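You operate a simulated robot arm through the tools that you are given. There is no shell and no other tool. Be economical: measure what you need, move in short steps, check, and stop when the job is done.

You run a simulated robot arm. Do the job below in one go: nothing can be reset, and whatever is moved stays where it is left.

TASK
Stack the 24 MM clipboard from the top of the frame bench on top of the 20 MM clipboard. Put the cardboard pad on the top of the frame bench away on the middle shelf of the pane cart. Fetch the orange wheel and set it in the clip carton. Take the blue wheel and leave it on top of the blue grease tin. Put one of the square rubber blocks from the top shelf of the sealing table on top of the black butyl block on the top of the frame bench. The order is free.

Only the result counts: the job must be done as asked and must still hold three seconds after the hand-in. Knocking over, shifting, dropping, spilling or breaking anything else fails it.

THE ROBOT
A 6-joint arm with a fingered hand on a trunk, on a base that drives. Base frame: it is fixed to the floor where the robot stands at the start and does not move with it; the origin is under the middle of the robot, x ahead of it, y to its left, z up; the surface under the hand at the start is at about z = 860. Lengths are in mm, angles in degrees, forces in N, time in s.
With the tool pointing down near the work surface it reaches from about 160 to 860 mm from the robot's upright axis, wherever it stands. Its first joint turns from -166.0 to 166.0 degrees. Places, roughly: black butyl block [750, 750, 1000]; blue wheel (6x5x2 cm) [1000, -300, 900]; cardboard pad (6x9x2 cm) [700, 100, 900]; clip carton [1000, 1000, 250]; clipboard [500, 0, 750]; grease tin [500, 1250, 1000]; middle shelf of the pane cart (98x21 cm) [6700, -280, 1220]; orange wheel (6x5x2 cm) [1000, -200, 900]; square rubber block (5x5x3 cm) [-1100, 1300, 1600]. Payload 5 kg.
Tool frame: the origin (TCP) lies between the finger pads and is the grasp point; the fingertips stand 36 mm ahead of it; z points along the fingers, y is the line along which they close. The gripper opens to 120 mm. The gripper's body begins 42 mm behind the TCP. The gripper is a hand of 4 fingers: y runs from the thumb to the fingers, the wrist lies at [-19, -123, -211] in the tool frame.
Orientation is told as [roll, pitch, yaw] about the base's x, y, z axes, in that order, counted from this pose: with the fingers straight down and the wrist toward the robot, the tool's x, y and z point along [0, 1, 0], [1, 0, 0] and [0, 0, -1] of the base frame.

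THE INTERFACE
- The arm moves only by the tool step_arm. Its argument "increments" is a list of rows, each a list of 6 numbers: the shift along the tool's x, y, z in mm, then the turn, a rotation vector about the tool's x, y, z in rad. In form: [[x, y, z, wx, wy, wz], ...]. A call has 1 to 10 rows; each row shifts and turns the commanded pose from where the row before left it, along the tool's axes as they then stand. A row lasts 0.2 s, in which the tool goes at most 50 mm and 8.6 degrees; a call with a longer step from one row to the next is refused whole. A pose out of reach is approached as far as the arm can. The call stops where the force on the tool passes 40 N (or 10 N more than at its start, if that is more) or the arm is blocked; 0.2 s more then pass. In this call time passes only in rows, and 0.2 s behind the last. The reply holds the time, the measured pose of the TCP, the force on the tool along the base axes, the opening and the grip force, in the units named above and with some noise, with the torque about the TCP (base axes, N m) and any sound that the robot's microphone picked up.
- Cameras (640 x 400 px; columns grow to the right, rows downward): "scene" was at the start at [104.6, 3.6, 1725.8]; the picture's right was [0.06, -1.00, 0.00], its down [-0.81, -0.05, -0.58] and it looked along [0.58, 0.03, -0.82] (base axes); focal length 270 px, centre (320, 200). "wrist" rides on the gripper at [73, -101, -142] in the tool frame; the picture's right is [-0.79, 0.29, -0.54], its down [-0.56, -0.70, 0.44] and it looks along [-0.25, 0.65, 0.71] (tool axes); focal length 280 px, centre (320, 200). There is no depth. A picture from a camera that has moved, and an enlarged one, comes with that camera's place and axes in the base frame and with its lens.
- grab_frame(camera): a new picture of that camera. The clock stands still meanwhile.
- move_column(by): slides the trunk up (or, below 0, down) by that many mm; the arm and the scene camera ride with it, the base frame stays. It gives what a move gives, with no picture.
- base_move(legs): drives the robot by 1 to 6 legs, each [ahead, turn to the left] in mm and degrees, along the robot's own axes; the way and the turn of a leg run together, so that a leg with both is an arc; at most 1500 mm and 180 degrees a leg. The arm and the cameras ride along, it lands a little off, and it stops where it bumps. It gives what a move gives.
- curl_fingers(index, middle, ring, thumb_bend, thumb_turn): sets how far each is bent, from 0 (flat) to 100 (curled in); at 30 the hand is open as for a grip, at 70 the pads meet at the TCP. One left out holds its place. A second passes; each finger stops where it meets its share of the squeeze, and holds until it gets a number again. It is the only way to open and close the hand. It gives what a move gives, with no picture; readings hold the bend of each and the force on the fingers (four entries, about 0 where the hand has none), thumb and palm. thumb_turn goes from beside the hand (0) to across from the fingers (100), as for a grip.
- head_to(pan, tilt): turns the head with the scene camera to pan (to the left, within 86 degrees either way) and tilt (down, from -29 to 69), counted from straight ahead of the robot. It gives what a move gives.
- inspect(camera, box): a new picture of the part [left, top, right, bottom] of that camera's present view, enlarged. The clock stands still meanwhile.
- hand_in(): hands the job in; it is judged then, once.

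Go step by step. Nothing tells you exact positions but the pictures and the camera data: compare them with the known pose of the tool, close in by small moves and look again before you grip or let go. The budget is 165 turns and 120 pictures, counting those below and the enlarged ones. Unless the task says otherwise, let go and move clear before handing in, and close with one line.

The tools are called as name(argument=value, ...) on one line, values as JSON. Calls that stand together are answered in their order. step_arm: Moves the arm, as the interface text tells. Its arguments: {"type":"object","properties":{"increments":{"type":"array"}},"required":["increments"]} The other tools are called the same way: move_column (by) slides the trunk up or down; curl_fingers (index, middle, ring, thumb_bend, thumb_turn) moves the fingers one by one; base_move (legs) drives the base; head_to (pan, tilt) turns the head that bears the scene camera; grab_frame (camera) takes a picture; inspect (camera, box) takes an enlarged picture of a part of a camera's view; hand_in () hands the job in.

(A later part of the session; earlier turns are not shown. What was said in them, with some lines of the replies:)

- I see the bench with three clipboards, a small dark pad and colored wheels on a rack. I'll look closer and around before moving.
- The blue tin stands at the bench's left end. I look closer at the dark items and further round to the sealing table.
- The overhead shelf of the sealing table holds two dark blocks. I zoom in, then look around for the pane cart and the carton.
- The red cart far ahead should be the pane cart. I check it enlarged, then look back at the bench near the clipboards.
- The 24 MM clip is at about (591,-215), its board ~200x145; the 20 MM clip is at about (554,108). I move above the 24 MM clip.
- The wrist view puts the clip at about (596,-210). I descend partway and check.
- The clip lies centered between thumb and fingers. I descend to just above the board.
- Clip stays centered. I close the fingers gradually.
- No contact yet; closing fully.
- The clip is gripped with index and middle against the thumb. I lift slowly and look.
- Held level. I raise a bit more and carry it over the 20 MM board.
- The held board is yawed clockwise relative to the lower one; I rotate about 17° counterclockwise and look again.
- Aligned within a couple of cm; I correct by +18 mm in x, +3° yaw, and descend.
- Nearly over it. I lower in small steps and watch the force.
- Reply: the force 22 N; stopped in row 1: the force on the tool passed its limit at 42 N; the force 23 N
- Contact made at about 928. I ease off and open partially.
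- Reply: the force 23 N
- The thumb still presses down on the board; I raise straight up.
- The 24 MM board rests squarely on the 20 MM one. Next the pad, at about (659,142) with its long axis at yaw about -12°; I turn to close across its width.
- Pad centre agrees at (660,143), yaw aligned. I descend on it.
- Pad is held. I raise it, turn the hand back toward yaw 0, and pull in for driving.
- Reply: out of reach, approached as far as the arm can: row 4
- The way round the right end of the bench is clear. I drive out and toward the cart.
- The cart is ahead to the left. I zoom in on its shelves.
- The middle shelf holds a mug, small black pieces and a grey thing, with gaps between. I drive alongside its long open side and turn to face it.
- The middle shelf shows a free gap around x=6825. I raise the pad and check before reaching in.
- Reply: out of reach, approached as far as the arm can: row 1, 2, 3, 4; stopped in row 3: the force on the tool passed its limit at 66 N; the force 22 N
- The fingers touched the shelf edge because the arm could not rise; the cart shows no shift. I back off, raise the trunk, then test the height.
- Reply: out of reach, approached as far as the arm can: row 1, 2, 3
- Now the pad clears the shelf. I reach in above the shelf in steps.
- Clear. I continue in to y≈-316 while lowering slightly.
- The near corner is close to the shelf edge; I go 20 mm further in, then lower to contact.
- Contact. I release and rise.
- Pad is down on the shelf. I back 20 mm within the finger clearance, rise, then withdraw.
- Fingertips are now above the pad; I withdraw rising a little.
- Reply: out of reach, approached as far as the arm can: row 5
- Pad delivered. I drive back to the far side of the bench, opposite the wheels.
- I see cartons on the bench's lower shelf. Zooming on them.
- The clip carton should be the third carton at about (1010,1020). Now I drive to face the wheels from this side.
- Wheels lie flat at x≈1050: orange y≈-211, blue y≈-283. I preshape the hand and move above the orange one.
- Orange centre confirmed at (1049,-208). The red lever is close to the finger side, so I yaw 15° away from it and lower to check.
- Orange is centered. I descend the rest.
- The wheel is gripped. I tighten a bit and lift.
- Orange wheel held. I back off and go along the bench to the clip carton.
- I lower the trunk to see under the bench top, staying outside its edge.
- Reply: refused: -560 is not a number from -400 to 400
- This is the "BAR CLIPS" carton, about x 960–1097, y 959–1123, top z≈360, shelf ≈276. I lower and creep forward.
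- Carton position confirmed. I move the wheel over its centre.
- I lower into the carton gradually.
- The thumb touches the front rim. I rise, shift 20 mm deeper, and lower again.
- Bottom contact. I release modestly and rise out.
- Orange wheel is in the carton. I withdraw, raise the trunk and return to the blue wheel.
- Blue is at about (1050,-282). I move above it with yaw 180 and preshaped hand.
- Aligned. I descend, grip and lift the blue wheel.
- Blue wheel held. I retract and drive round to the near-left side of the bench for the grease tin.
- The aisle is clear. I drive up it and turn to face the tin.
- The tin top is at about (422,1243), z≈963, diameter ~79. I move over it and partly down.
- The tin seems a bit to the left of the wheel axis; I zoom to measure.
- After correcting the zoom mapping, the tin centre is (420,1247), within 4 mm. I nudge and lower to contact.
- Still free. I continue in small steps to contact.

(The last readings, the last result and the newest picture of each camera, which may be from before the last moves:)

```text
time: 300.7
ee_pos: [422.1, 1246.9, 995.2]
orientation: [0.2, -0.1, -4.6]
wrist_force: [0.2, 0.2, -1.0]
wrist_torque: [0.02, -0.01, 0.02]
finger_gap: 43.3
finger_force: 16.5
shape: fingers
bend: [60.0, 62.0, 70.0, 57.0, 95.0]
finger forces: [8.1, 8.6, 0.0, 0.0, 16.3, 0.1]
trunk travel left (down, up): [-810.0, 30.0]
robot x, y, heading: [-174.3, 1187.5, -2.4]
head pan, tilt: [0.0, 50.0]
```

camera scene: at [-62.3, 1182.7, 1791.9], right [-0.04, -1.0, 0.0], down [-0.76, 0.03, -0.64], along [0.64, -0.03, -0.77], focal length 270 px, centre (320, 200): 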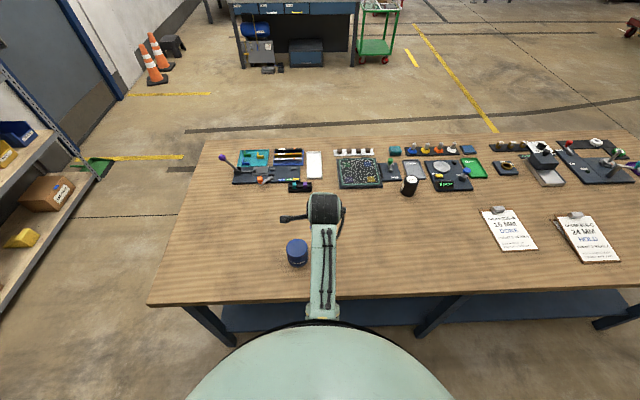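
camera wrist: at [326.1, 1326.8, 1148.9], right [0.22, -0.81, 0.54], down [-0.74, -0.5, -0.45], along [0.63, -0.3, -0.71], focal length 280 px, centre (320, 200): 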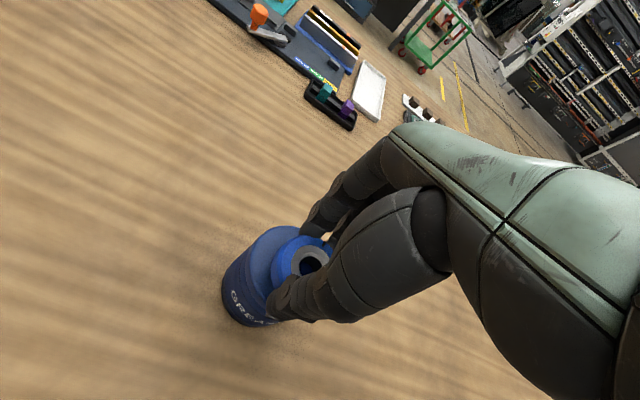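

step_arm(increments=[[0, 0, 3, 0, 0, 0]])

step_arm(increments=[[0, 0, 3, 0, 0, 0]])

step_arm(increments=[[0, 0, 3, 0, 0, 0]])

inspect(camera="wrist", box=[180, 200, 340, 340])

```text
time: 301.1
ee_pos: [420.0, 1247.0, 991.7]
orientation: [0.3, -0.2, -4.8]
wrist_force: [-0.4, -0.5, -0.9]
wrist_torque: [0.0, 0.01, -0.03]
finger_gap: 43.6
finger_force: 16.6
shape: fingers
bend: [60.0, 62.0, 70.0, 57.0, 95.0]
finger forces: [8.2, 8.6, 0.1, 0.2, 16.3, 0.0]
trunk travel left (down, up): [-810.0, 30.0]
robot x, y, heading: [-172.0, 1185.9, -2.6]
head pan, tilt: [0.0, 50.0]
```

```text
time: 301.5
ee_pos: [421.2, 1246.7, 988.4]
orientation: [0.1, -0.2, -4.6]
wrist_force: [0.3, 0.9, -0.2]
wrist_torque: [0.01, 0.02, 0.0]
finger_gap: 43.4
finger_force: 17.0
shape: fingers
bend: [60.0, 62.0, 70.0, 57.0, 95.0]
finger forces: [8.2, 8.5, 0.0, 0.1, 16.3, 0.1]
trunk travel left (down, up): [-810.0, 30.0]
robot x, y, heading: [-172.4, 1187.9, -2.5]
head pan, tilt: [0.0, 50.0]
```

```text
time: 301.9
ee_pos: [421.4, 1246.7, 987.1]
orientation: [0.2, -0.4, -4.6]
wrist_force: [0.2, 0.1, 4.8]
wrist_torque: [0.06, 0.1, -0.02]
finger_gap: 43.5
finger_force: 16.9
shape: fingers
bend: [60.0, 62.0, 70.0, 57.0, 95.0]
finger forces: [8.9, 8.6, 0.0, 0.0, 16.5, 0.0]
trunk travel left (down, up): [-810.0, 30.0]
robot x, y, heading: [-174.0, 1185.9, -2.7]
head pan, tilt: [0.0, 50.0]
```

```text
2.86 times, centred on (260, 270) of wrist
camera zoom: at [325.6, 1326.6, 1127.8], right [0.22, -0.81, 0.54], down [-0.74, -0.5, -0.45], along [0.64, -0.3, -0.71], focal length 801 px, centre (491, 0)
```

zoom: 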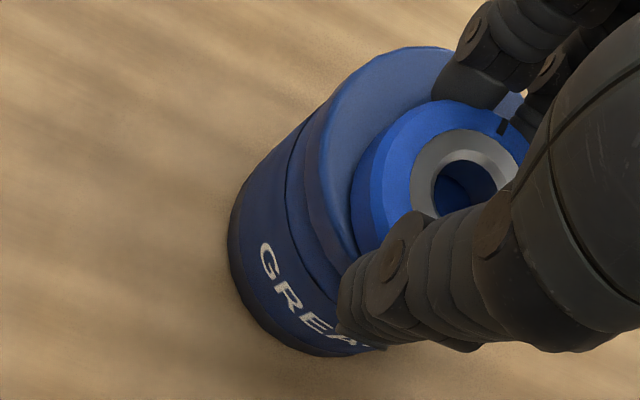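

Contact at 987, wheel well centered on the lid. I release and lift away.

curl_fingers(index=54, middle=54, ring=54, thumb_bend=51)

step_arm(increments=[[0, 0, -5, 0, 0, 0]])

curl_fingers(index=42, middle=42, ring=42, thumb_bend=40)

step_arm(increments=[[0, 0, -25, 0, 0, 0], [0, 0, -40, 0, 0, 0], [0, 0, -45, 0, 0, 0]])

grab_frame(camera="wrist")

```text
time: 302.9
ee_pos: [421.8, 1247.7, 984.5]
orientation: [0.3, -0.2, -4.5]
wrist_force: [-0.4, 0.1, 0.6]
wrist_torque: [-0.02, 0.0, -0.03]
finger_gap: 56.2
finger_force: 0.4
shape: fingers
bend: [54.0, 55.0, 54.0, 51.0, 97.0]
finger forces: [0.0, 1.3, 0.0, 0.0, 0.0, 0.1]
trunk travel left (down, up): [-810.0, 30.0]
robot x, y, heading: [-172.2, 1189.3, -2.7]
head pan, tilt: [0.0, 50.0]
```

```text
time: 303.3
ee_pos: [421.7, 1247.6, 991.0]
orientation: [0.2, -0.2, -4.6]
wrist_force: [0.0, -0.4, 0.0]
wrist_torque: [0.01, 0.01, 0.0]
finger_gap: 56.2
finger_force: 0.0
shape: fingers
bend: [54.0, 54.0, 54.0, 51.0, 97.0]
finger forces: [0.0, 0.0, 0.0, 0.0, 0.1, 0.0]
trunk travel left (down, up): [-810.0, 30.0]
robot x, y, heading: [-171.2, 1186.2, -2.5]
head pan, tilt: [0.0, 50.0]
```

```text
time: 304.3
ee_pos: [421.6, 1247.5, 990.3]
orientation: [0.2, -0.1, -4.6]
wrist_force: [0.0, 0.1, -0.4]
wrist_torque: [-0.02, -0.07, 0.01]
finger_gap: 90.7
finger_force: 0.1
shape: fingers
bend: [42.0, 42.0, 42.0, 40.0, 97.0]
finger forces: [0.1, 0.1, 0.1, 0.1, 0.0, 0.1]
trunk travel left (down, up): [-810.0, 30.0]
robot x, y, heading: [-172.6, 1187.8, -2.4]
head pan, tilt: [0.0, 50.0]
```

```text
time: 305.1
ee_pos: [422.2, 1246.8, 1101.0]
orientation: [0.2, -0.3, -4.5]
wrist_force: [0.9, 0.2, -0.1]
wrist_torque: [0.0, -0.01, 0.02]
finger_gap: 91.1
finger_force: 0.0
shape: fingers
bend: [42.0, 42.0, 42.0, 40.0, 97.0]
finger forces: [0.0, 0.0, 0.0, 0.0, 0.0, 0.1]
trunk travel left (down, up): [-810.0, 30.0]
robot x, y, heading: [-166.1, 1185.5, -2.6]
head pan, tilt: [0.0, 50.0]
```

```text
30 pictures are left
camera wrist: at [327.1, 1326.9, 1242.6], right [0.22, -0.81, 0.54], down [-0.74, -0.5, -0.45], along [0.63, -0.3, -0.71], focal length 280 px, centre (320, 200)
```

wrist: 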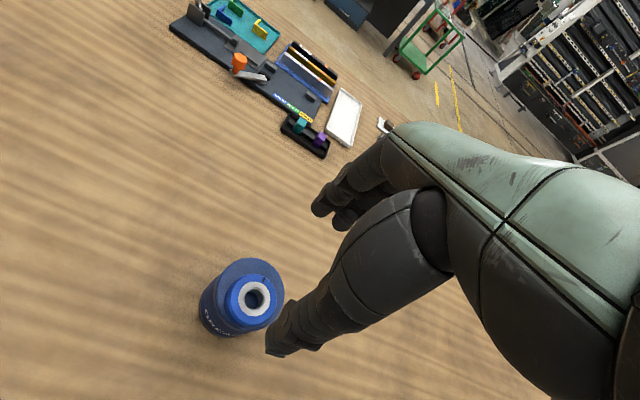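

Blue wheel sits on the tin. Next the rubber block on the high shelf; I test how high the hand can go with fingers down, here in free air.

move_column(by=30)

step_arm(increments=[[0, 40, -40, 0, 0, 0], [0, 40, -40, 0, 0, 0], [0, 30, -40, 0, 0, 0], [0, 0, -50, 0, 0, 0], [0, 0, -50, 0, 0, 0], [0, 0, -50, 0, 0, 0], [0, 0, -50, 0, 0, 0], [0, 0, -50, 0, 0, 0], [0, 0, -50, 0, 0, 0], [0, 0, -50, 0, 0, 0]])

```text
time: 305.8
ee_pos: [420.1, 1247.7, 1131.5]
orientation: [0.2, -0.3, -4.6]
wrist_force: [1.0, 1.0, 0.6]
wrist_torque: [0.03, -0.02, -0.02]
finger_gap: 91.0
finger_force: 0.1
shape: fingers
bend: [42.0, 42.0, 42.0, 40.0, 97.0]
finger forces: [0.0, 0.0, 0.0, 0.1, 0.0, 0.1]
trunk travel left (down, up): [-840.0, 0.0]
robot x, y, heading: [-171.0, 1186.7, -2.5]
head pan, tilt: [0.0, 50.0]
```

```text
refused: row 1 steps farther than a row can; nothing moved
```

step_arm(increments=[[0, 34, -35, 0, 0, 0], [0, 34, -35, 0, 0, 0], [0, 34, -35, 0, 0, 0], [0, 0, -50, 0, 0, 0], [0, 0, -50, 0, 0, 0], [0, 0, -50, 0, 0, 0], [0, 0, -50, 0, 0, 0], [0, 0, -50, 0, 0, 0], [0, 0, -50, 0, 0, 0], [0, 0, -50, 0, 0, 0]])

```text
time: 308.0
ee_pos: [619.5, 1238.9, 1531.3]
orientation: [0.1, -0.1, -4.6]
wrist_force: [-0.7, -0.5, -0.5]
wrist_torque: [-0.03, 0.0, 0.04]
finger_gap: 91.2
finger_force: 0.0
shape: fingers
bend: [42.0, 42.0, 42.0, 40.0, 97.0]
finger forces: [0.1, 0.0, 0.0, 0.1, 0.0, 0.0]
out of reach, approached as far as the arm can: row 6, 7, 8, 9, 10
trunk travel left (down, up): [-840.0, 0.0]
robot x, y, heading: [-172.1, 1190.7, -2.4]
head pan, tilt: [0.0, 50.0]
```

It rises to 1531 at radius ~790. I test further out and up.

step_arm(increments=[[0, 25, -30, 0, 0, 0], [0, 25, -30, 0, 0, 0], [0, 25, -30, 0, 0, 0], [0, 0, -30, 0, 0, 0]])

```text
time: 309.0
ee_pos: [694.5, 1235.1, 1653.2]
orientation: [0.2, -0.2, -4.6]
wrist_force: [-0.8, 0.5, 0.5]
wrist_torque: [0.02, -0.01, 0.01]
finger_gap: 90.9
finger_force: 0.1
shape: fingers
bend: [42.0, 42.0, 42.0, 40.0, 97.0]
finger forces: [0.0, 0.0, 0.1, 0.0, 0.0, 0.0]
trunk travel left (down, up): [-840.0, 0.0]
robot x, y, heading: [-170.1, 1193.2, -2.6]
head pan, tilt: [0.0, 50.0]
```

Fingers-down at 1653 is reachable at radius ~866. I raise a bit more, turn left, and look at the shelf from there.

step_arm(increments=[[0, 0, -40, 0, 0, 0], [0, 0, -30, 0, 0, 0]])

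base_move(legs=[[0, 92]])

head_to(pan=84, tilt=15)

grab_frame(camera="scene")

```text
time: 309.6
ee_pos: [681.5, 1236.0, 1719.6]
orientation: [0.2, -0.5, -4.6]
wrist_force: [-0.8, -0.8, -0.3]
wrist_torque: [0.03, -0.03, 0.01]
finger_gap: 91.0
finger_force: 0.1
shape: fingers
bend: [42.0, 42.0, 42.0, 40.0, 97.0]
finger forces: [0.1, 0.0, 0.0, 0.0, 0.0, 0.1]
out of reach, approached as far as the arm can: row 2
trunk travel left (down, up): [-840.0, 0.0]
robot x, y, heading: [-168.8, 1187.8, -2.4]
head pan, tilt: [0.0, 50.0]
```

```text
time: 314.7
ee_pos: [-257.8, 2041.3, 1716.4]
orientation: [0.3, -0.2, 88.0]
wrist_force: [0.4, 0.1, 0.7]
wrist_torque: [0.01, 0.01, 0.01]
finger_gap: 91.0
finger_force: 0.1
shape: fingers
bend: [42.0, 42.0, 42.0, 40.0, 97.0]
finger forces: [0.0, 0.1, 0.1, 0.0, 0.1, 0.0]
trunk travel left (down, up): [-840.0, 0.0]
robot x, y, heading: [-168.4, 1190.6, 90.3]
head pan, tilt: [0.0, 50.0]
```

```text
time: 316.2
ee_pos: [-257.2, 2042.1, 1716.4]
orientation: [0.2, -0.2, 88.1]
wrist_force: [0.1, 0.3, 0.1]
wrist_torque: [0.02, 0.0, 0.03]
finger_gap: 91.0
finger_force: 0.1
shape: fingers
bend: [42.0, 42.0, 42.0, 40.0, 97.0]
finger forces: [0.0, 0.1, 0.0, 0.0, 0.0, 0.0]
trunk travel left (down, up): [-840.0, 0.0]
robot x, y, heading: [-171.5, 1186.6, 90.3]
head pan, tilt: [84.0, 15.0]
```

```text
29 pictures are left
camera scene: at [-262.4, 1227.3, 1875.5], right [0.1, 0.99, 0.0], down [0.26, -0.03, -0.97], along [-0.96, 0.1, -0.26], focal length 270 px, centre (320, 200)
```

scene: 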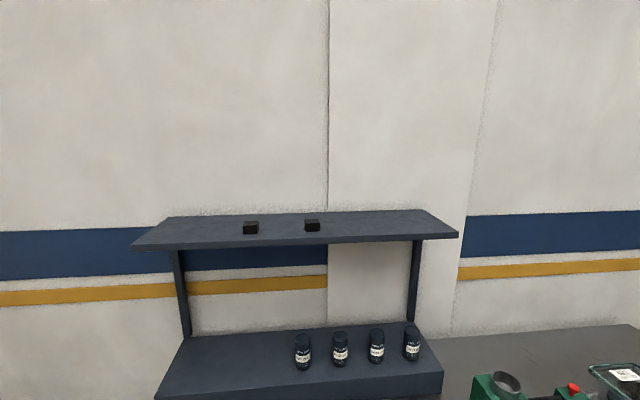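

I zoom in on the blocks for size and position.

inspect(camera="scene", box=[220, 195, 350, 265])

```text
4.92 times, centred on (285, 230) of scene
camera zoom: at [-262.4, 1227.3, 1875.5], right [0.1, 0.99, 0.0], down [0.26, -0.03, -0.97], along [-0.96, 0.1, -0.26], focal length 1330 px, centre (492, 52)
```

zoom: 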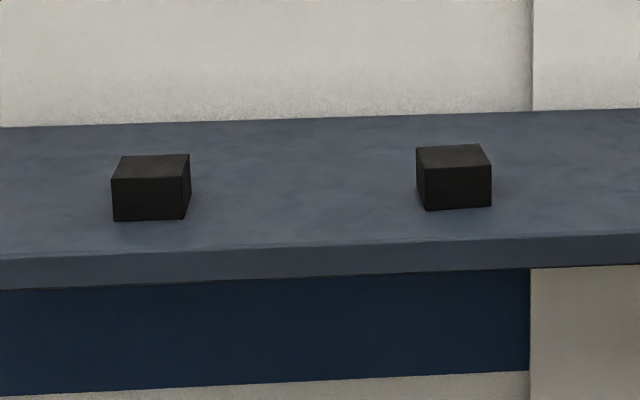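

Triangulated: right block centre ≈(-1102,1289), z≈1564, shelf top ≈1549. I drive up and turn to face it, hand well above.

base_move(legs=[[188, 0], [0, 90]])

head_to(pan=0, tilt=20)

grab_frame(camera="wrist")

grab_frame(camera="scene")

```text
time: 322.4
ee_pos: [-1026.3, 1292.8, 1716.3]
orientation: [0.1, -0.3, 177.9]
wrist_force: [0.6, 0.2, -0.8]
wrist_torque: [0.02, -0.02, 0.02]
finger_gap: 91.1
finger_force: 0.1
shape: fingers
bend: [42.0, 42.0, 42.0, 40.0, 97.0]
finger forces: [0.0, 0.0, 0.0, 0.0, 0.1, 0.0]
trunk travel left (down, up): [-840.0, 0.0]
robot x, y, heading: [-173.3, 1380.4, -179.9]
head pan, tilt: [84.0, 15.0]
```

```text
time: 324.0
ee_pos: [-1025.7, 1291.7, 1717.3]
orientation: [0.2, -0.2, 177.9]
wrist_force: [0.1, 0.1, -0.2]
wrist_torque: [-0.04, 0.0, -0.02]
finger_gap: 91.0
finger_force: 0.0
shape: fingers
bend: [42.0, 42.0, 42.0, 40.0, 97.0]
finger forces: [0.1, 0.1, 0.1, 0.1, 0.1, 0.1]
trunk travel left (down, up): [-840.0, 0.0]
robot x, y, heading: [-167.3, 1373.5, -179.8]
head pan, tilt: [0.0, 20.0]
```

```text
27 pictures are left
camera wrist: at [-926.3, 1216.6, 1858.4], right [-0.26, 0.8, 0.54], down [0.72, 0.53, -0.45], along [-0.65, 0.27, -0.71], focal length 280 px, centre (320, 200)
```

wrist: 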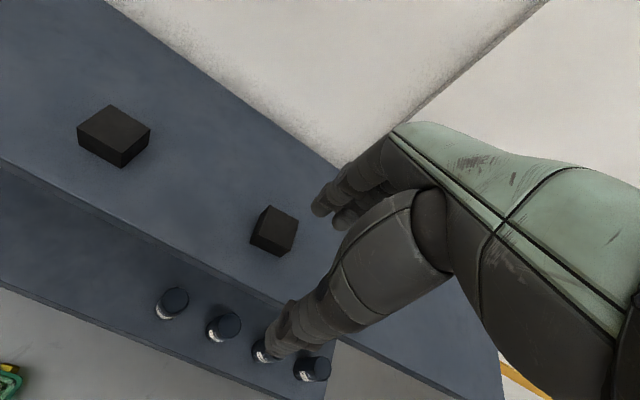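

```text
26 pictures are left
camera scene: at [-293.0, 1376.0, 1867.4], right [0.0, 1.0, 0.0], down [0.34, 0.0, -0.94], along [-0.94, 0.0, -0.34], focal length 270 px, centre (320, 200)
```

scene: 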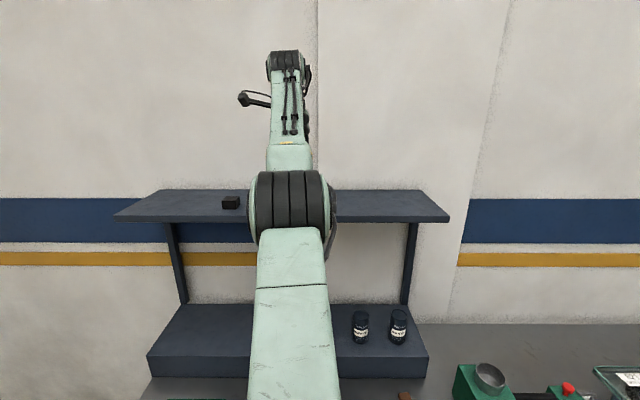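

Block top at about (-1109,1282). I roll forward 82 mm and check.

base_move(legs=[[82, 0]])

move_column(by=-60)

inspect(camera="wrist", box=[160, 160, 400, 340])

```text
time: 325.1
ee_pos: [-1097.0, 1293.3, 1722.7]
orientation: [0.3, -0.5, 177.9]
wrist_force: [0.5, 0.4, 0.7]
wrist_torque: [0.01, 0.09, -0.01]
finger_gap: 91.3
finger_force: 0.1
shape: fingers
bend: [42.0, 42.0, 42.0, 40.0, 97.0]
finger forces: [0.0, 0.0, 0.0, 0.0, 0.0, 0.0]
trunk travel left (down, up): [-840.0, 0.0]
robot x, y, heading: [-252.8, 1378.0, -180.0]
head pan, tilt: [0.0, 20.0]
```

```text
time: 326.1
ee_pos: [-1107.8, 1292.1, 1657.3]
orientation: [0.2, -0.3, 177.9]
wrist_force: [-0.8, -0.1, -0.4]
wrist_torque: [-0.01, -0.03, -0.01]
finger_gap: 91.2
finger_force: 0.0
shape: fingers
bend: [42.0, 42.0, 42.0, 40.0, 97.0]
finger forces: [0.1, 0.2, 0.0, 0.1, 0.0, 0.0]
trunk travel left (down, up): [-780.0, 60.0]
robot x, y, heading: [-252.5, 1375.3, -180.0]
head pan, tilt: [0.0, 20.0]
```

```text
2.22 times, centred on (280, 250) of wrist
camera zoom: at [-1007.7, 1216.5, 1798.9], right [-0.26, 0.8, 0.54], down [0.72, 0.53, -0.45], along [-0.65, 0.27, -0.71], focal length 623 px, centre (409, 89)
```

zoom: 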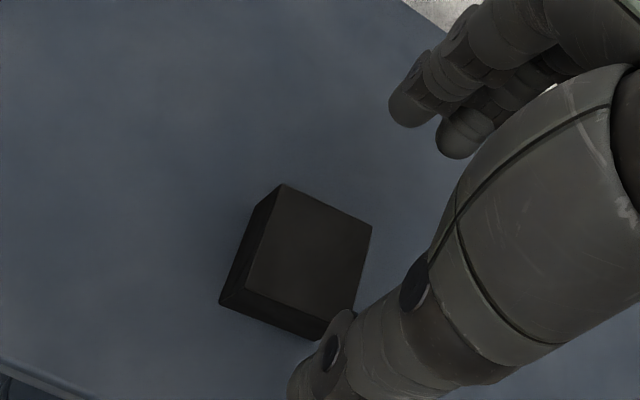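

Size and views disagree slightly on the height (top 1544–1579). I lower 30 mm and measure again.

move_column(by=-30)

inspect(camera="wrist", box=[160, 160, 400, 340])

```text
time: 326.9
ee_pos: [-1105.2, 1292.7, 1626.9]
orientation: [0.2, -0.4, 177.9]
wrist_force: [-0.7, 0.0, 0.7]
wrist_torque: [-0.01, 0.02, -0.01]
finger_gap: 91.3
finger_force: 0.0
shape: fingers
bend: [42.0, 42.0, 42.0, 40.0, 97.0]
finger forces: [0.0, 0.1, 0.1, 0.0, 0.0, 0.0]
trunk travel left (down, up): [-750.0, 90.0]
robot x, y, heading: [-249.7, 1377.5, -180.2]
head pan, tilt: [0.0, 20.0]
```

```text
2.22 times, centred on (280, 250) of wrist
camera zoom: at [-1005.5, 1216.5, 1770.0], right [-0.26, 0.8, 0.54], down [0.72, 0.53, -0.45], along [-0.65, 0.27, -0.71], focal length 623 px, centre (409, 89)
```

zoom: 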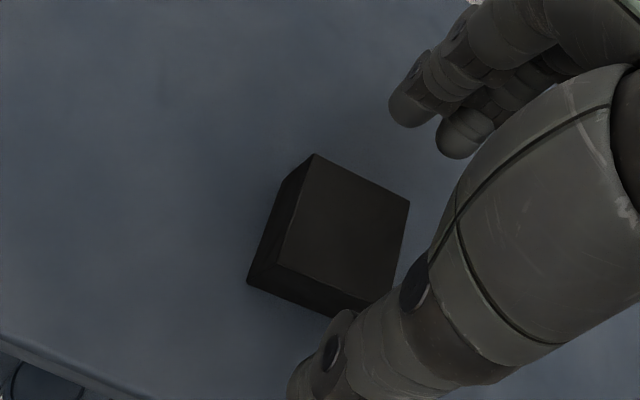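

Now consistent: block top ≈1580, centre (-1106,1284), yawed ~7°. I align and lower.

step_arm(increments=[[8, 0, 0, 0, 0, -0.14]])

move_column(by=-24)

inspect(camera="wrist", box=[160, 160, 400, 340])

```text
time: 327.3
ee_pos: [-1106.6, 1285.1, 1627.2]
orientation: [0.3, -0.4, -174.1]
wrist_force: [-0.1, -0.7, 0.5]
wrist_torque: [0.0, 0.01, 0.01]
finger_gap: 91.3
finger_force: 0.1
shape: fingers
bend: [42.0, 42.0, 42.0, 40.0, 97.0]
finger forces: [0.0, 0.0, 0.0, 0.1, 0.0, 0.1]
trunk travel left (down, up): [-750.0, 90.0]
robot x, y, heading: [-250.9, 1378.5, -180.0]
head pan, tilt: [0.0, 20.0]
```

```text
time: 328.0
ee_pos: [-1106.6, 1285.8, 1604.4]
orientation: [0.2, -0.2, -174.1]
wrist_force: [0.1, 0.0, 0.5]
wrist_torque: [0.03, -0.03, 0.0]
finger_gap: 91.2
finger_force: 0.1
shape: fingers
bend: [42.0, 42.0, 42.0, 40.0, 97.0]
finger forces: [0.0, 0.1, 0.0, 0.0, 0.1, 0.1]
trunk travel left (down, up): [-726.0, 114.0]
robot x, y, heading: [-251.5, 1377.3, -180.1]
head pan, tilt: [0.0, 20.0]
```

```text
2.22 times, centred on (280, 250) of wrist
camera zoom: at [-996.6, 1223.2, 1745.4], right [-0.37, 0.76, 0.54], down [0.64, 0.63, -0.45], along [-0.68, 0.18, -0.71], focal length 623 px, centre (409, 89)
```

zoom: 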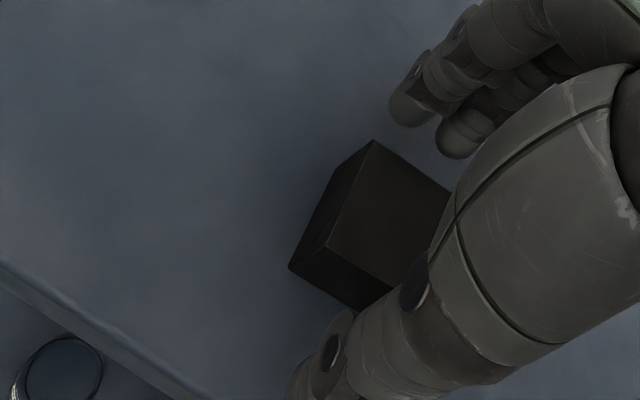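

Well aligned. I lower 13 mm more and grip.

move_column(by=-13)

curl_fingers(index=75, middle=75, ring=70, thumb_bend=72)

inspect(camera="wrist", box=[160, 160, 400, 340])

```text
time: 328.6
ee_pos: [-1105.6, 1283.6, 1589.7]
orientation: [0.2, -0.2, -174.1]
wrist_force: [0.5, -0.3, 0.4]
wrist_torque: [0.0, 0.03, 0.05]
finger_gap: 91.1
finger_force: 0.1
shape: fingers
bend: [42.0, 42.0, 42.0, 40.0, 97.0]
finger forces: [0.0, 0.0, 0.1, 0.0, 0.0, 0.1]
trunk travel left (down, up): [-713.0, 127.0]
robot x, y, heading: [-254.4, 1375.5, -179.8]
head pan, tilt: [0.0, 20.0]
```

```text
time: 329.6
ee_pos: [-1105.9, 1283.8, 1592.2]
orientation: [0.2, -0.5, -174.2]
wrist_force: [-2.1, 1.1, 3.0]
wrist_torque: [-0.03, -0.03, -0.04]
finger_gap: 43.7
finger_force: 18.9
shape: fingers
bend: [61.0, 63.0, 70.0, 56.0, 95.0]
finger forces: [10.7, 9.0, 0.6, 0.0, 18.0, 0.0]
trunk travel left (down, up): [-713.0, 127.0]
robot x, y, heading: [-250.2, 1377.1, -180.0]
head pan, tilt: [0.0, 20.0]
```

```text
2.22 times, centred on (280, 250) of wrist
camera zoom: at [-996.8, 1223.4, 1732.6], right [-0.36, 0.76, 0.54], down [0.64, 0.63, -0.45], along [-0.68, 0.18, -0.71], focal length 623 px, centre (409, 89)
```

zoom: 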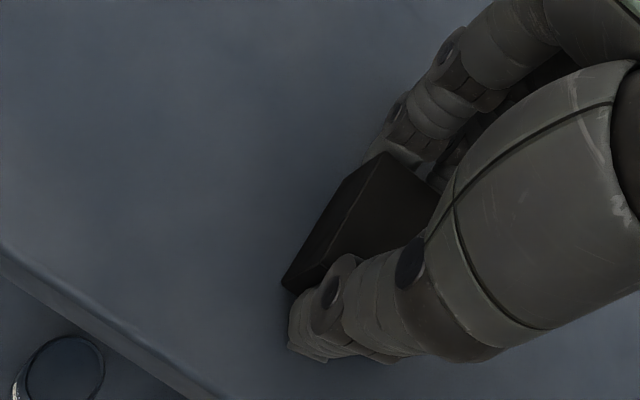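

Gripped. I lift with the trunk and check.

move_column(by=100)

grab_frame(camera="wrist")

```text
time: 330.9
ee_pos: [-1106.6, 1284.7, 1690.3]
orientation: [0.2, -0.3, -174.0]
wrist_force: [0.6, -0.1, -1.0]
wrist_torque: [-0.04, -0.01, -0.01]
finger_gap: 43.7
finger_force: 18.5
shape: fingers
bend: [61.0, 63.0, 70.0, 56.0, 95.0]
finger forces: [9.8, 8.4, 0.5, 0.0, 18.3, 0.1]
trunk travel left (down, up): [-813.0, 27.0]
robot x, y, heading: [-255.2, 1375.2, -180.1]
head pan, tilt: [0.0, 20.0]
```

```text
21 pictures are left
camera wrist: at [-997.0, 1223.0, 1832.2], right [-0.37, 0.76, 0.54], down [0.64, 0.63, -0.45], along [-0.68, 0.18, -0.71], focal length 280 px, centre (320, 200)
```

wrist: 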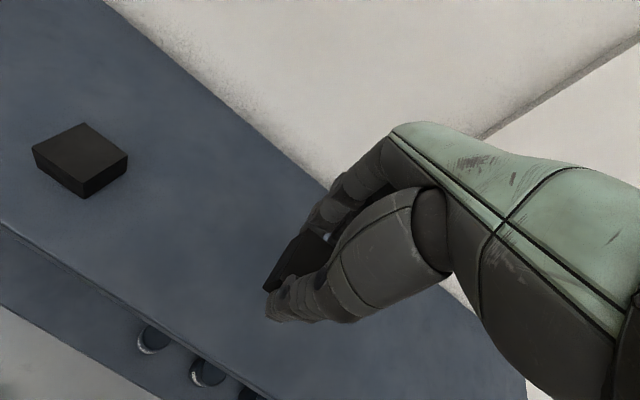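

Block held. I back away, reverse down the aisle and turn to face the butyl block.

base_move(legs=[[-90, 0], [0, -90], [-700, 0], [0, -90]])

move_column(by=-380)

head_to(pan=0, tilt=45)

grab_frame(camera="wrist")

grab_frame(camera="scene")

```text
time: 344.9
ee_pos: [703.7, 770.7, 1691.5]
orientation: [0.2, -0.3, 5.9]
wrist_force: [0.5, -0.3, -0.4]
wrist_torque: [0.03, 0.02, 0.03]
finger_gap: 42.8
finger_force: 17.2
shape: fingers
bend: [61.0, 64.0, 70.0, 56.0, 95.0]
finger forces: [8.9, 7.9, 0.4, 0.0, 16.7, 0.0]
trunk travel left (down, up): [-813.0, 27.0]
robot x, y, heading: [-152.4, 680.3, -0.0]
head pan, tilt: [0.0, 20.0]
```

```text
time: 348.6
ee_pos: [704.2, 770.9, 1311.7]
orientation: [0.2, -0.3, 5.8]
wrist_force: [1.0, 0.7, -1.0]
wrist_torque: [0.0, 0.0, 0.03]
finger_gap: 42.7
finger_force: 17.4
shape: fingers
bend: [61.0, 64.0, 70.0, 56.0, 95.0]
finger forces: [9.0, 7.9, 0.4, 0.1, 16.8, 0.0]
trunk travel left (down, up): [-433.0, 407.0]
robot x, y, heading: [-149.2, 678.9, -0.1]
head pan, tilt: [0.0, 20.0]
```

```text
time: 349.5
ee_pos: [704.0, 769.5, 1310.2]
orientation: [0.1, -0.3, 5.9]
wrist_force: [0.0, -0.2, -0.5]
wrist_torque: [0.02, 0.02, -0.02]
finger_gap: 42.7
finger_force: 16.8
shape: fingers
bend: [61.0, 64.0, 70.0, 56.0, 95.0]
finger forces: [8.8, 7.9, 0.4, 0.0, 16.7, 0.0]
trunk travel left (down, up): [-433.0, 407.0]
robot x, y, heading: [-149.8, 678.2, -0.3]
head pan, tilt: [0.0, 45.0]
```

```text
20 pictures are left
camera wrist: at [596.5, 831.6, 1452.3], right [0.36, -0.76, 0.54], down [-0.64, -0.63, -0.45], along [0.68, -0.18, -0.71], focal length 280 px, centre (320, 200)
```

wrist: 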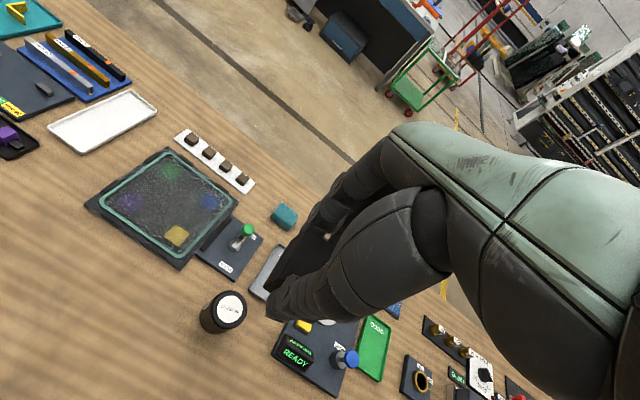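

```text
19 pictures are left
camera scene: at [-35.3, 678.7, 1421.8], right [0.0, -1.0, 0.0], down [-0.71, 0.0, -0.71], along [0.71, 0.0, -0.71], focal length 270 px, centre (320, 200)
```

scene: 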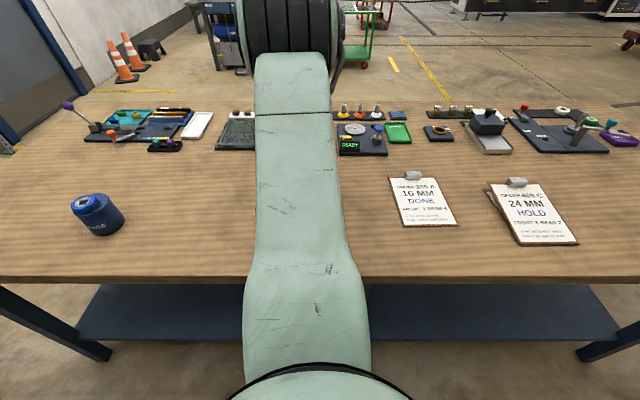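

I zoom to measure the butyl can and see how the block hangs.

inspect(camera="wrist", box=[180, 220, 360, 345])

```text
3.20 times, centred on (270, 282) of wrist
camera zoom: at [596.5, 831.6, 1452.3], right [0.36, -0.76, 0.54], down [-0.64, -0.63, -0.45], along [0.68, -0.18, -0.71], focal length 897 px, centre (480, -64)
```

zoom: 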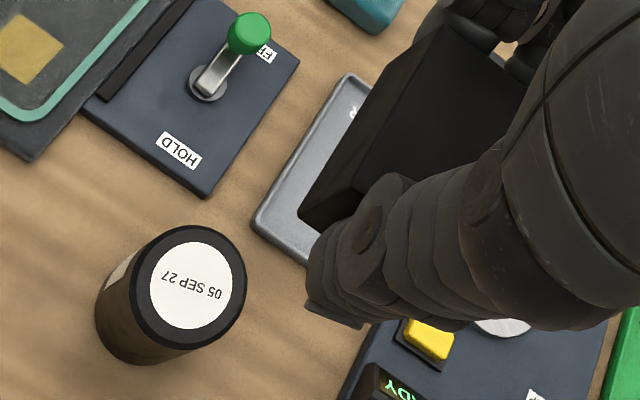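

Butyl can: centre (745,746), top z≈949, Ø~64. I roll forward 110 so the arm works closer, then correct.

base_move(legs=[[110, 0]])

move_column(by=-150)

```text
time: 350.8
ee_pos: [816.9, 768.1, 1311.3]
orientation: [0.2, -0.3, 5.7]
wrist_force: [-0.3, 0.2, -1.0]
wrist_torque: [0.0, 0.02, -0.01]
finger_gap: 43.0
finger_force: 17.4
shape: fingers
bend: [61.0, 64.0, 70.0, 56.0, 95.0]
finger forces: [9.1, 7.9, 0.4, 0.0, 16.9, 0.0]
trunk travel left (down, up): [-433.0, 407.0]
robot x, y, heading: [-37.1, 675.3, -0.2]
head pan, tilt: [0.0, 45.0]
```

```text
time: 352.5
ee_pos: [816.5, 768.2, 1161.7]
orientation: [0.2, -0.5, 5.8]
wrist_force: [0.3, -0.3, -0.6]
wrist_torque: [0.01, -0.04, 0.04]
finger_gap: 42.7
finger_force: 17.0
shape: fingers
bend: [61.0, 64.0, 70.0, 56.0, 95.0]
finger forces: [9.0, 8.0, 0.4, 0.0, 17.0, 0.1]
trunk travel left (down, up): [-283.0, 557.0]
robot x, y, heading: [-38.1, 679.2, -0.2]
head pan, tilt: [0.0, 45.0]
```

The trunk is low while the arm is stretched up; I rebalance by raising the trunk and lowering the arm.

move_column(by=400)

step_arm(increments=[[-3, -9, 45, 0, 0, 0], [-3, -9, 45, 0, 0, 0], [-3, -9, 45, 0, 0, 0], [-3, -9, 45, 0, 0, 0], [-3, -9, 45, 0, 0, 0], [-3, -9, 45, 0, 0, 0], [-3, -9, 45, 0, 0, 0], [-3, -6, 45, 0, 0, 0], [-3, -6, 45, 0, 0, 0], [0, 0, 45, 0, 0, 0]])

grab_frame(camera="wrist")

```text
time: 356.4
ee_pos: [816.4, 767.6, 1560.1]
orientation: [0.2, -0.3, 5.7]
wrist_force: [1.8, -0.4, -0.6]
wrist_torque: [-0.01, 0.0, 0.02]
finger_gap: 42.7
finger_force: 16.9
shape: fingers
bend: [61.0, 64.0, 70.0, 56.0, 95.0]
finger forces: [9.0, 8.0, 0.4, 0.0, 16.9, 0.0]
trunk travel left (down, up): [-683.0, 157.0]
robot x, y, heading: [-34.8, 679.5, -0.3]
head pan, tilt: [0.0, 45.0]
```

```text
time: 358.6
ee_pos: [747.1, 738.7, 1110.8]
orientation: [0.2, -0.4, 5.7]
wrist_force: [-1.1, -0.9, -0.3]
wrist_torque: [-0.02, 0.02, -0.01]
finger_gap: 42.3
finger_force: 16.5
shape: fingers
bend: [61.0, 64.0, 70.0, 57.0, 95.0]
finger forces: [8.8, 8.0, 0.5, 0.0, 16.6, 0.0]
trunk travel left (down, up): [-683.0, 157.0]
robot x, y, heading: [-37.9, 674.6, -0.5]
head pan, tilt: [0.0, 45.0]
```

```text
17 pictures are left
camera wrist: at [640.0, 800.4, 1251.8], right [0.36, -0.76, 0.54], down [-0.64, -0.63, -0.45], along [0.68, -0.18, -0.71], focal length 280 px, centre (320, 200)
```

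wrist: 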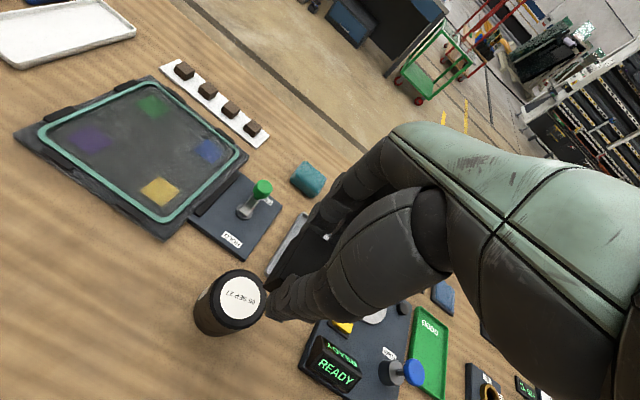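

Can centre confirmed (744,745). I correct and lower to just above it.

step_arm(increments=[[7, -2, 30, 0, 0, 0], [0, 0, 30, 0, 0, 0]])

inspect(camera="wrist", box=[200, 200, 380, 325])

```text
time: 359.1
ee_pos: [745.4, 745.4, 1050.0]
orientation: [0.1, -0.3, 5.7]
wrist_force: [0.4, -0.1, -0.7]
wrist_torque: [-0.02, 0.02, 0.03]
finger_gap: 42.6
finger_force: 16.6
shape: fingers
bend: [61.0, 64.0, 70.0, 57.0, 95.0]
finger forces: [8.9, 7.9, 0.4, 0.0, 16.5, 0.0]
trunk travel left (down, up): [-683.0, 157.0]
robot x, y, heading: [-37.8, 682.2, -0.5]
head pan, tilt: [0.0, 45.0]
```

```text
3.20 times, centred on (290, 262) of wrist
camera zoom: at [637.1, 805.8, 1192.1], right [0.36, -0.76, 0.54], down [-0.64, -0.62, -0.45], along [0.68, -0.18, -0.71], focal length 897 px, centre (416, 0)
```

zoom: 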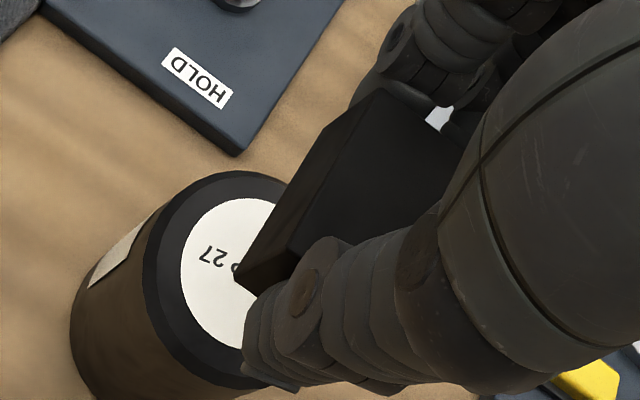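

Alignment is good. I lower in small steps to contact.

step_arm(increments=[[2, 0, 20, 0, 0, 0], [0, 0, 20, 0, 0, 0], [0, 0, 8, 0, 0, 0]])

step_arm(increments=[[0, 0, 4, 0, 0, 0]])

step_arm(increments=[[0, 0, 4, 0, 0, 0]])

inspect(camera="wrist", box=[200, 200, 380, 325])

```text
time: 359.9
ee_pos: [745.7, 743.2, 1003.3]
orientation: [0.2, -0.3, 5.7]
wrist_force: [0.2, 0.2, -1.1]
wrist_torque: [0.04, -0.03, 0.01]
finger_gap: 42.3
finger_force: 16.8
shape: fingers
bend: [61.0, 64.0, 70.0, 57.0, 95.0]
finger forces: [8.7, 7.9, 0.4, 0.1, 16.5, 0.0]
trunk travel left (down, up): [-683.0, 157.0]
robot x, y, heading: [-36.5, 680.9, -0.1]
head pan, tilt: [0.0, 45.0]
```

```text
time: 360.4
ee_pos: [744.7, 744.6, 1000.7]
orientation: [0.2, -0.3, 5.6]
wrist_force: [1.5, -0.4, -0.5]
wrist_torque: [-0.02, -0.02, -0.04]
finger_gap: 42.7
finger_force: 16.5
shape: fingers
bend: [61.0, 64.0, 70.0, 57.0, 95.0]
finger forces: [8.8, 8.0, 0.4, 0.0, 16.5, 0.0]
trunk travel left (down, up): [-683.0, 157.0]
robot x, y, heading: [-34.8, 682.2, 0.2]
head pan, tilt: [0.0, 45.0]
```

```text
time: 360.8
ee_pos: [744.2, 746.4, 994.5]
orientation: [0.2, -0.3, 5.8]
wrist_force: [0.1, -0.7, -1.2]
wrist_torque: [-0.01, 0.01, -0.02]
finger_gap: 42.2
finger_force: 16.6
shape: fingers
bend: [61.0, 64.0, 70.0, 57.0, 95.0]
finger forces: [8.7, 8.0, 0.3, 0.1, 16.4, 0.0]
trunk travel left (down, up): [-683.0, 157.0]
robot x, y, heading: [-35.3, 680.0, -0.5]
head pan, tilt: [0.0, 45.0]
```

```text
3.20 times, centred on (290, 262) of wrist
camera zoom: at [636.8, 806.8, 1136.5], right [0.36, -0.76, 0.54], down [-0.64, -0.62, -0.45], along [0.68, -0.18, -0.71], focal length 897 px, centre (416, 0)
```

zoom: 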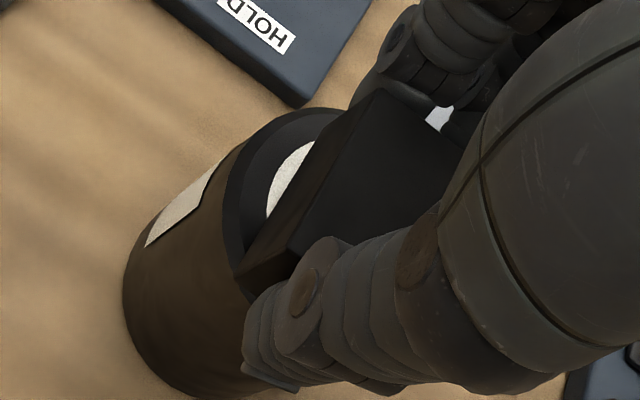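

Block is centered over the lid. Continue to contact.

step_arm(increments=[[0, 0, 3, 0, 0, 0]])

step_arm(increments=[[0, 0, 3, 0, 0, 0]])

step_arm(increments=[[0, 0, 3, 0, 0, 0]])

step_arm(increments=[[0, 0, 3, 0, 0, 0]])

```text
time: 361.1
ee_pos: [746.6, 745.4, 993.1]
orientation: [0.3, -0.4, 5.6]
wrist_force: [0.0, 0.2, -1.1]
wrist_torque: [0.05, 0.01, 0.03]
finger_gap: 42.6
finger_force: 17.1
shape: fingers
bend: [61.0, 64.0, 70.0, 57.0, 95.0]
finger forces: [8.8, 7.9, 0.3, 0.0, 16.4, 0.1]
trunk travel left (down, up): [-683.0, 157.0]
robot x, y, heading: [-37.0, 678.2, -0.2]
head pan, tilt: [0.0, 45.0]
```

```text
time: 361.6
ee_pos: [745.0, 746.3, 987.3]
orientation: [0.3, -0.3, 5.7]
wrist_force: [-0.4, -0.3, 0.2]
wrist_torque: [0.05, 0.01, 0.0]
finger_gap: 42.7
finger_force: 16.4
shape: fingers
bend: [61.0, 64.0, 70.0, 57.0, 95.0]
finger forces: [8.8, 7.9, 0.5, 0.1, 16.5, 0.0]
trunk travel left (down, up): [-683.0, 157.0]
robot x, y, heading: [-37.5, 681.9, -0.1]
head pan, tilt: [0.0, 45.0]
```

```text
time: 361.9
ee_pos: [744.5, 745.9, 987.6]
orientation: [0.2, -0.6, 5.7]
wrist_force: [-0.1, 0.3, 6.4]
wrist_torque: [0.1, 0.13, -0.03]
finger_gap: 42.2
finger_force: 17.6
shape: fingers
bend: [61.0, 64.0, 70.0, 57.0, 95.0]
finger forces: [9.6, 8.2, 0.4, 0.1, 16.7, 0.0]
trunk travel left (down, up): [-683.0, 157.0]
robot x, y, heading: [-35.8, 677.8, -0.1]
head pan, tilt: [0.0, 45.0]
```

```text
time: 362.4
ee_pos: [743.3, 746.1, 986.6]
orientation: [0.1, -0.7, 5.8]
wrist_force: [1.5, 0.4, 18.2]
wrist_torque: [0.17, 0.44, -0.02]
finger_gap: 42.2
finger_force: 18.7
shape: fingers
bend: [61.0, 64.0, 70.0, 57.0, 95.0]
finger forces: [10.5, 8.7, 0.4, 0.1, 17.6, 0.1]
trunk travel left (down, up): [-683.0, 157.0]
robot x, y, heading: [-37.0, 677.5, -0.3]
head pan, tilt: [0.0, 45.0]
```

Contact. I ease up slightly, check, then release.

step_arm(increments=[[0, 0, -3, 0, 0, 0]])

curl_fingers(index=55, middle=55, ring=55, thumb_bend=50)

inspect(camera="wrist", box=[200, 200, 380, 325])

```text
time: 362.8
ee_pos: [744.5, 746.4, 986.4]
orientation: [0.3, -0.6, 5.7]
wrist_force: [1.4, 0.3, 15.2]
wrist_torque: [0.08, 0.34, 0.01]
finger_gap: 42.1
finger_force: 19.0
shape: fingers
bend: [61.0, 64.0, 70.0, 57.0, 95.0]
finger forces: [10.5, 8.7, 0.5, 0.1, 17.6, 0.0]
trunk travel left (down, up): [-683.0, 157.0]
robot x, y, heading: [-35.8, 681.6, -0.1]
head pan, tilt: [0.0, 45.0]
```

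```text
time: 363.8
ee_pos: [744.5, 746.1, 984.8]
orientation: [0.2, -0.4, 5.7]
wrist_force: [0.1, -1.3, -0.1]
wrist_torque: [0.0, 0.0, 0.02]
finger_gap: 56.3
finger_force: 0.0
shape: fingers
bend: [55.0, 55.0, 55.0, 50.0, 97.0]
finger forces: [0.0, 0.1, 0.0, 0.1, 0.0, 0.0]
trunk travel left (down, up): [-683.0, 157.0]
robot x, y, heading: [-39.4, 679.0, -0.2]
head pan, tilt: [0.0, 45.0]
```

```text
3.20 times, centred on (290, 262) of wrist
camera zoom: at [636.7, 807.4, 1126.2], right [0.36, -0.76, 0.54], down [-0.64, -0.62, -0.45], along [0.68, -0.18, -0.71], focal length 897 px, centre (416, 0)
```

zoom: 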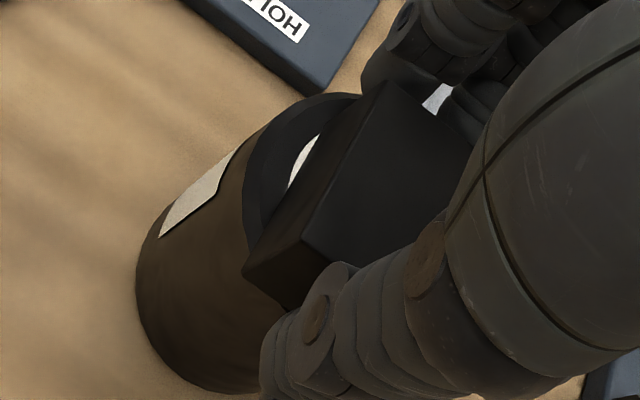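

Block rests on the can. I open a bit more and rise straight up.

step_arm(increments=[[0, 0, -6, 0, 0, 0]])

curl_fingers(index=46, middle=46, ring=46, thumb_bend=42)

step_arm(increments=[[0, 0, -20, 0, 0, 0], [0, 0, -40, 0, 0, 0], [0, 0, -45, 0, 0, 0], [0, 0, -45, 0, 0, 0]])

inspect(camera="wrist", box=[160, 200, 400, 350])

```text
time: 364.1
ee_pos: [744.6, 746.4, 990.9]
orientation: [0.2, -0.5, 5.7]
wrist_force: [0.6, 0.7, -0.1]
wrist_torque: [0.0, 0.0, 0.01]
finger_gap: 56.1
finger_force: 0.0
shape: fingers
bend: [55.0, 55.0, 55.0, 50.0, 97.0]
finger forces: [0.1, 0.0, 0.0, 0.0, 0.0, 0.0]
trunk travel left (down, up): [-683.0, 157.0]
robot x, y, heading: [-33.6, 680.6, -0.4]
head pan, tilt: [0.0, 45.0]
```

```text
time: 365.1
ee_pos: [745.8, 746.0, 990.7]
orientation: [0.2, -0.3, 5.7]
wrist_force: [0.1, 0.2, 0.0]
wrist_torque: [-0.01, -0.02, 0.03]
finger_gap: 82.0
finger_force: 0.0
shape: fingers
bend: [46.0, 46.0, 46.0, 42.0, 97.0]
finger forces: [0.1, 0.0, 0.0, 0.0, 0.0, 0.1]
trunk travel left (down, up): [-683.0, 157.0]
robot x, y, heading: [-37.8, 680.8, -0.3]
head pan, tilt: [0.0, 45.0]
```

```text
time: 366.1
ee_pos: [742.5, 743.7, 1141.9]
orientation: [0.2, -0.3, 5.7]
wrist_force: [-0.4, 0.7, 0.3]
wrist_torque: [0.01, -0.03, 0.01]
finger_gap: 81.9
finger_force: 0.0
shape: fingers
bend: [46.0, 46.0, 46.0, 42.0, 97.0]
finger forces: [0.0, 0.1, 0.1, 0.0, 0.0, 0.0]
trunk travel left (down, up): [-683.0, 157.0]
robot x, y, heading: [-32.3, 681.4, -0.1]
head pan, tilt: [0.0, 45.0]
```

```text
2.67 times, centred on (280, 275) of wrist
camera zoom: at [635.0, 805.3, 1283.6], right [0.36, -0.76, 0.54], down [-0.64, -0.62, -0.45], along [0.68, -0.18, -0.71], focal length 748 px, centre (427, 0)
```

zoom: 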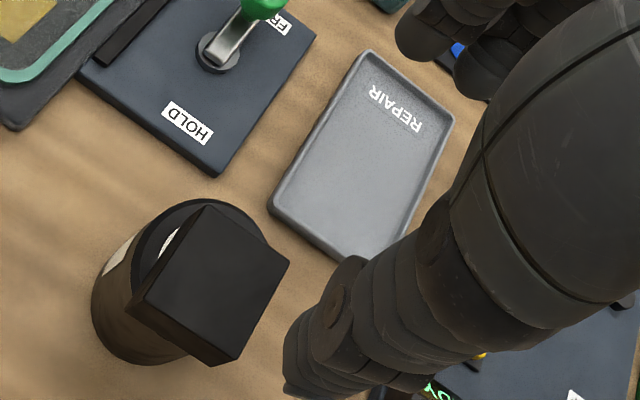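

The block sits stably on the can. A last look over the bench before handing in.

move_column(by=100)

head_to(pan=-15, tilt=50)

grab_frame(camera="scene")

```text
time: 367.5
ee_pos: [744.5, 743.8, 1241.8]
orientation: [0.2, -0.2, 5.7]
wrist_force: [-0.3, 0.2, 0.7]
wrist_torque: [-0.01, 0.04, 0.01]
finger_gap: 81.7
finger_force: 0.1
shape: fingers
bend: [46.0, 46.0, 46.0, 42.0, 97.0]
finger forces: [0.1, 0.0, 0.0, 0.1, 0.0, 0.0]
trunk travel left (down, up): [-783.0, 57.0]
robot x, y, heading: [-37.4, 680.5, -0.2]
head pan, tilt: [0.0, 45.0]
```

```text
time: 368.2
ee_pos: [743.5, 744.8, 1242.0]
orientation: [0.3, -0.4, 5.6]
wrist_force: [-0.6, 0.3, -1.0]
wrist_torque: [-0.02, -0.02, -0.01]
finger_gap: 81.7
finger_force: 0.1
shape: fingers
bend: [46.0, 46.0, 46.0, 42.0, 97.0]
finger forces: [0.1, 0.0, 0.0, 0.0, 0.1, 0.0]
trunk travel left (down, up): [-783.0, 57.0]
robot x, y, heading: [-38.0, 680.6, -0.2]
head pan, tilt: [-15.0, 50.0]
```

```text
12 pictures are left
camera scene: at [69.9, 658.4, 1764.8], right [-0.26, -0.97, 0.0], down [-0.74, 0.2, -0.64], along [0.62, -0.17, -0.77], focal length 270 px, centre (320, 200)
```

scene: 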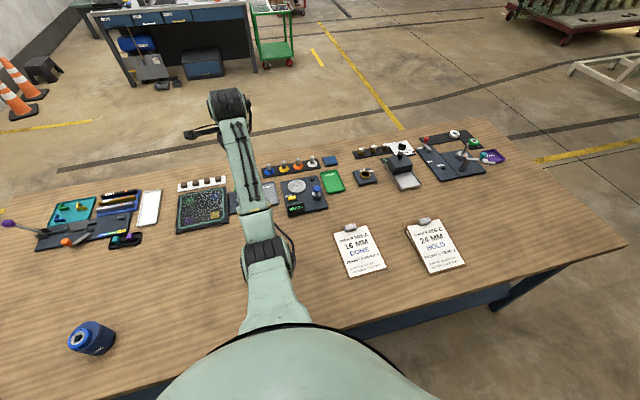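

Everything visible is in place, and the hand is clear and empty. I hand in.

hand_in()

```text
The job is handed in.
```

All five items were placed as asked and the job is handed in; I last saw the pad and the orange wheel when I set them down, and the other three in later views, with nothing displaced on the bench. During the work the fingers bumped the pane cart's shelf edge once, a finger pressed something beside the orange wheel (probably the plate there), and the thumb leaned on the carton rim. I saw no shift from the cart or carton touches, and I did not check the plate or its red lever up close.
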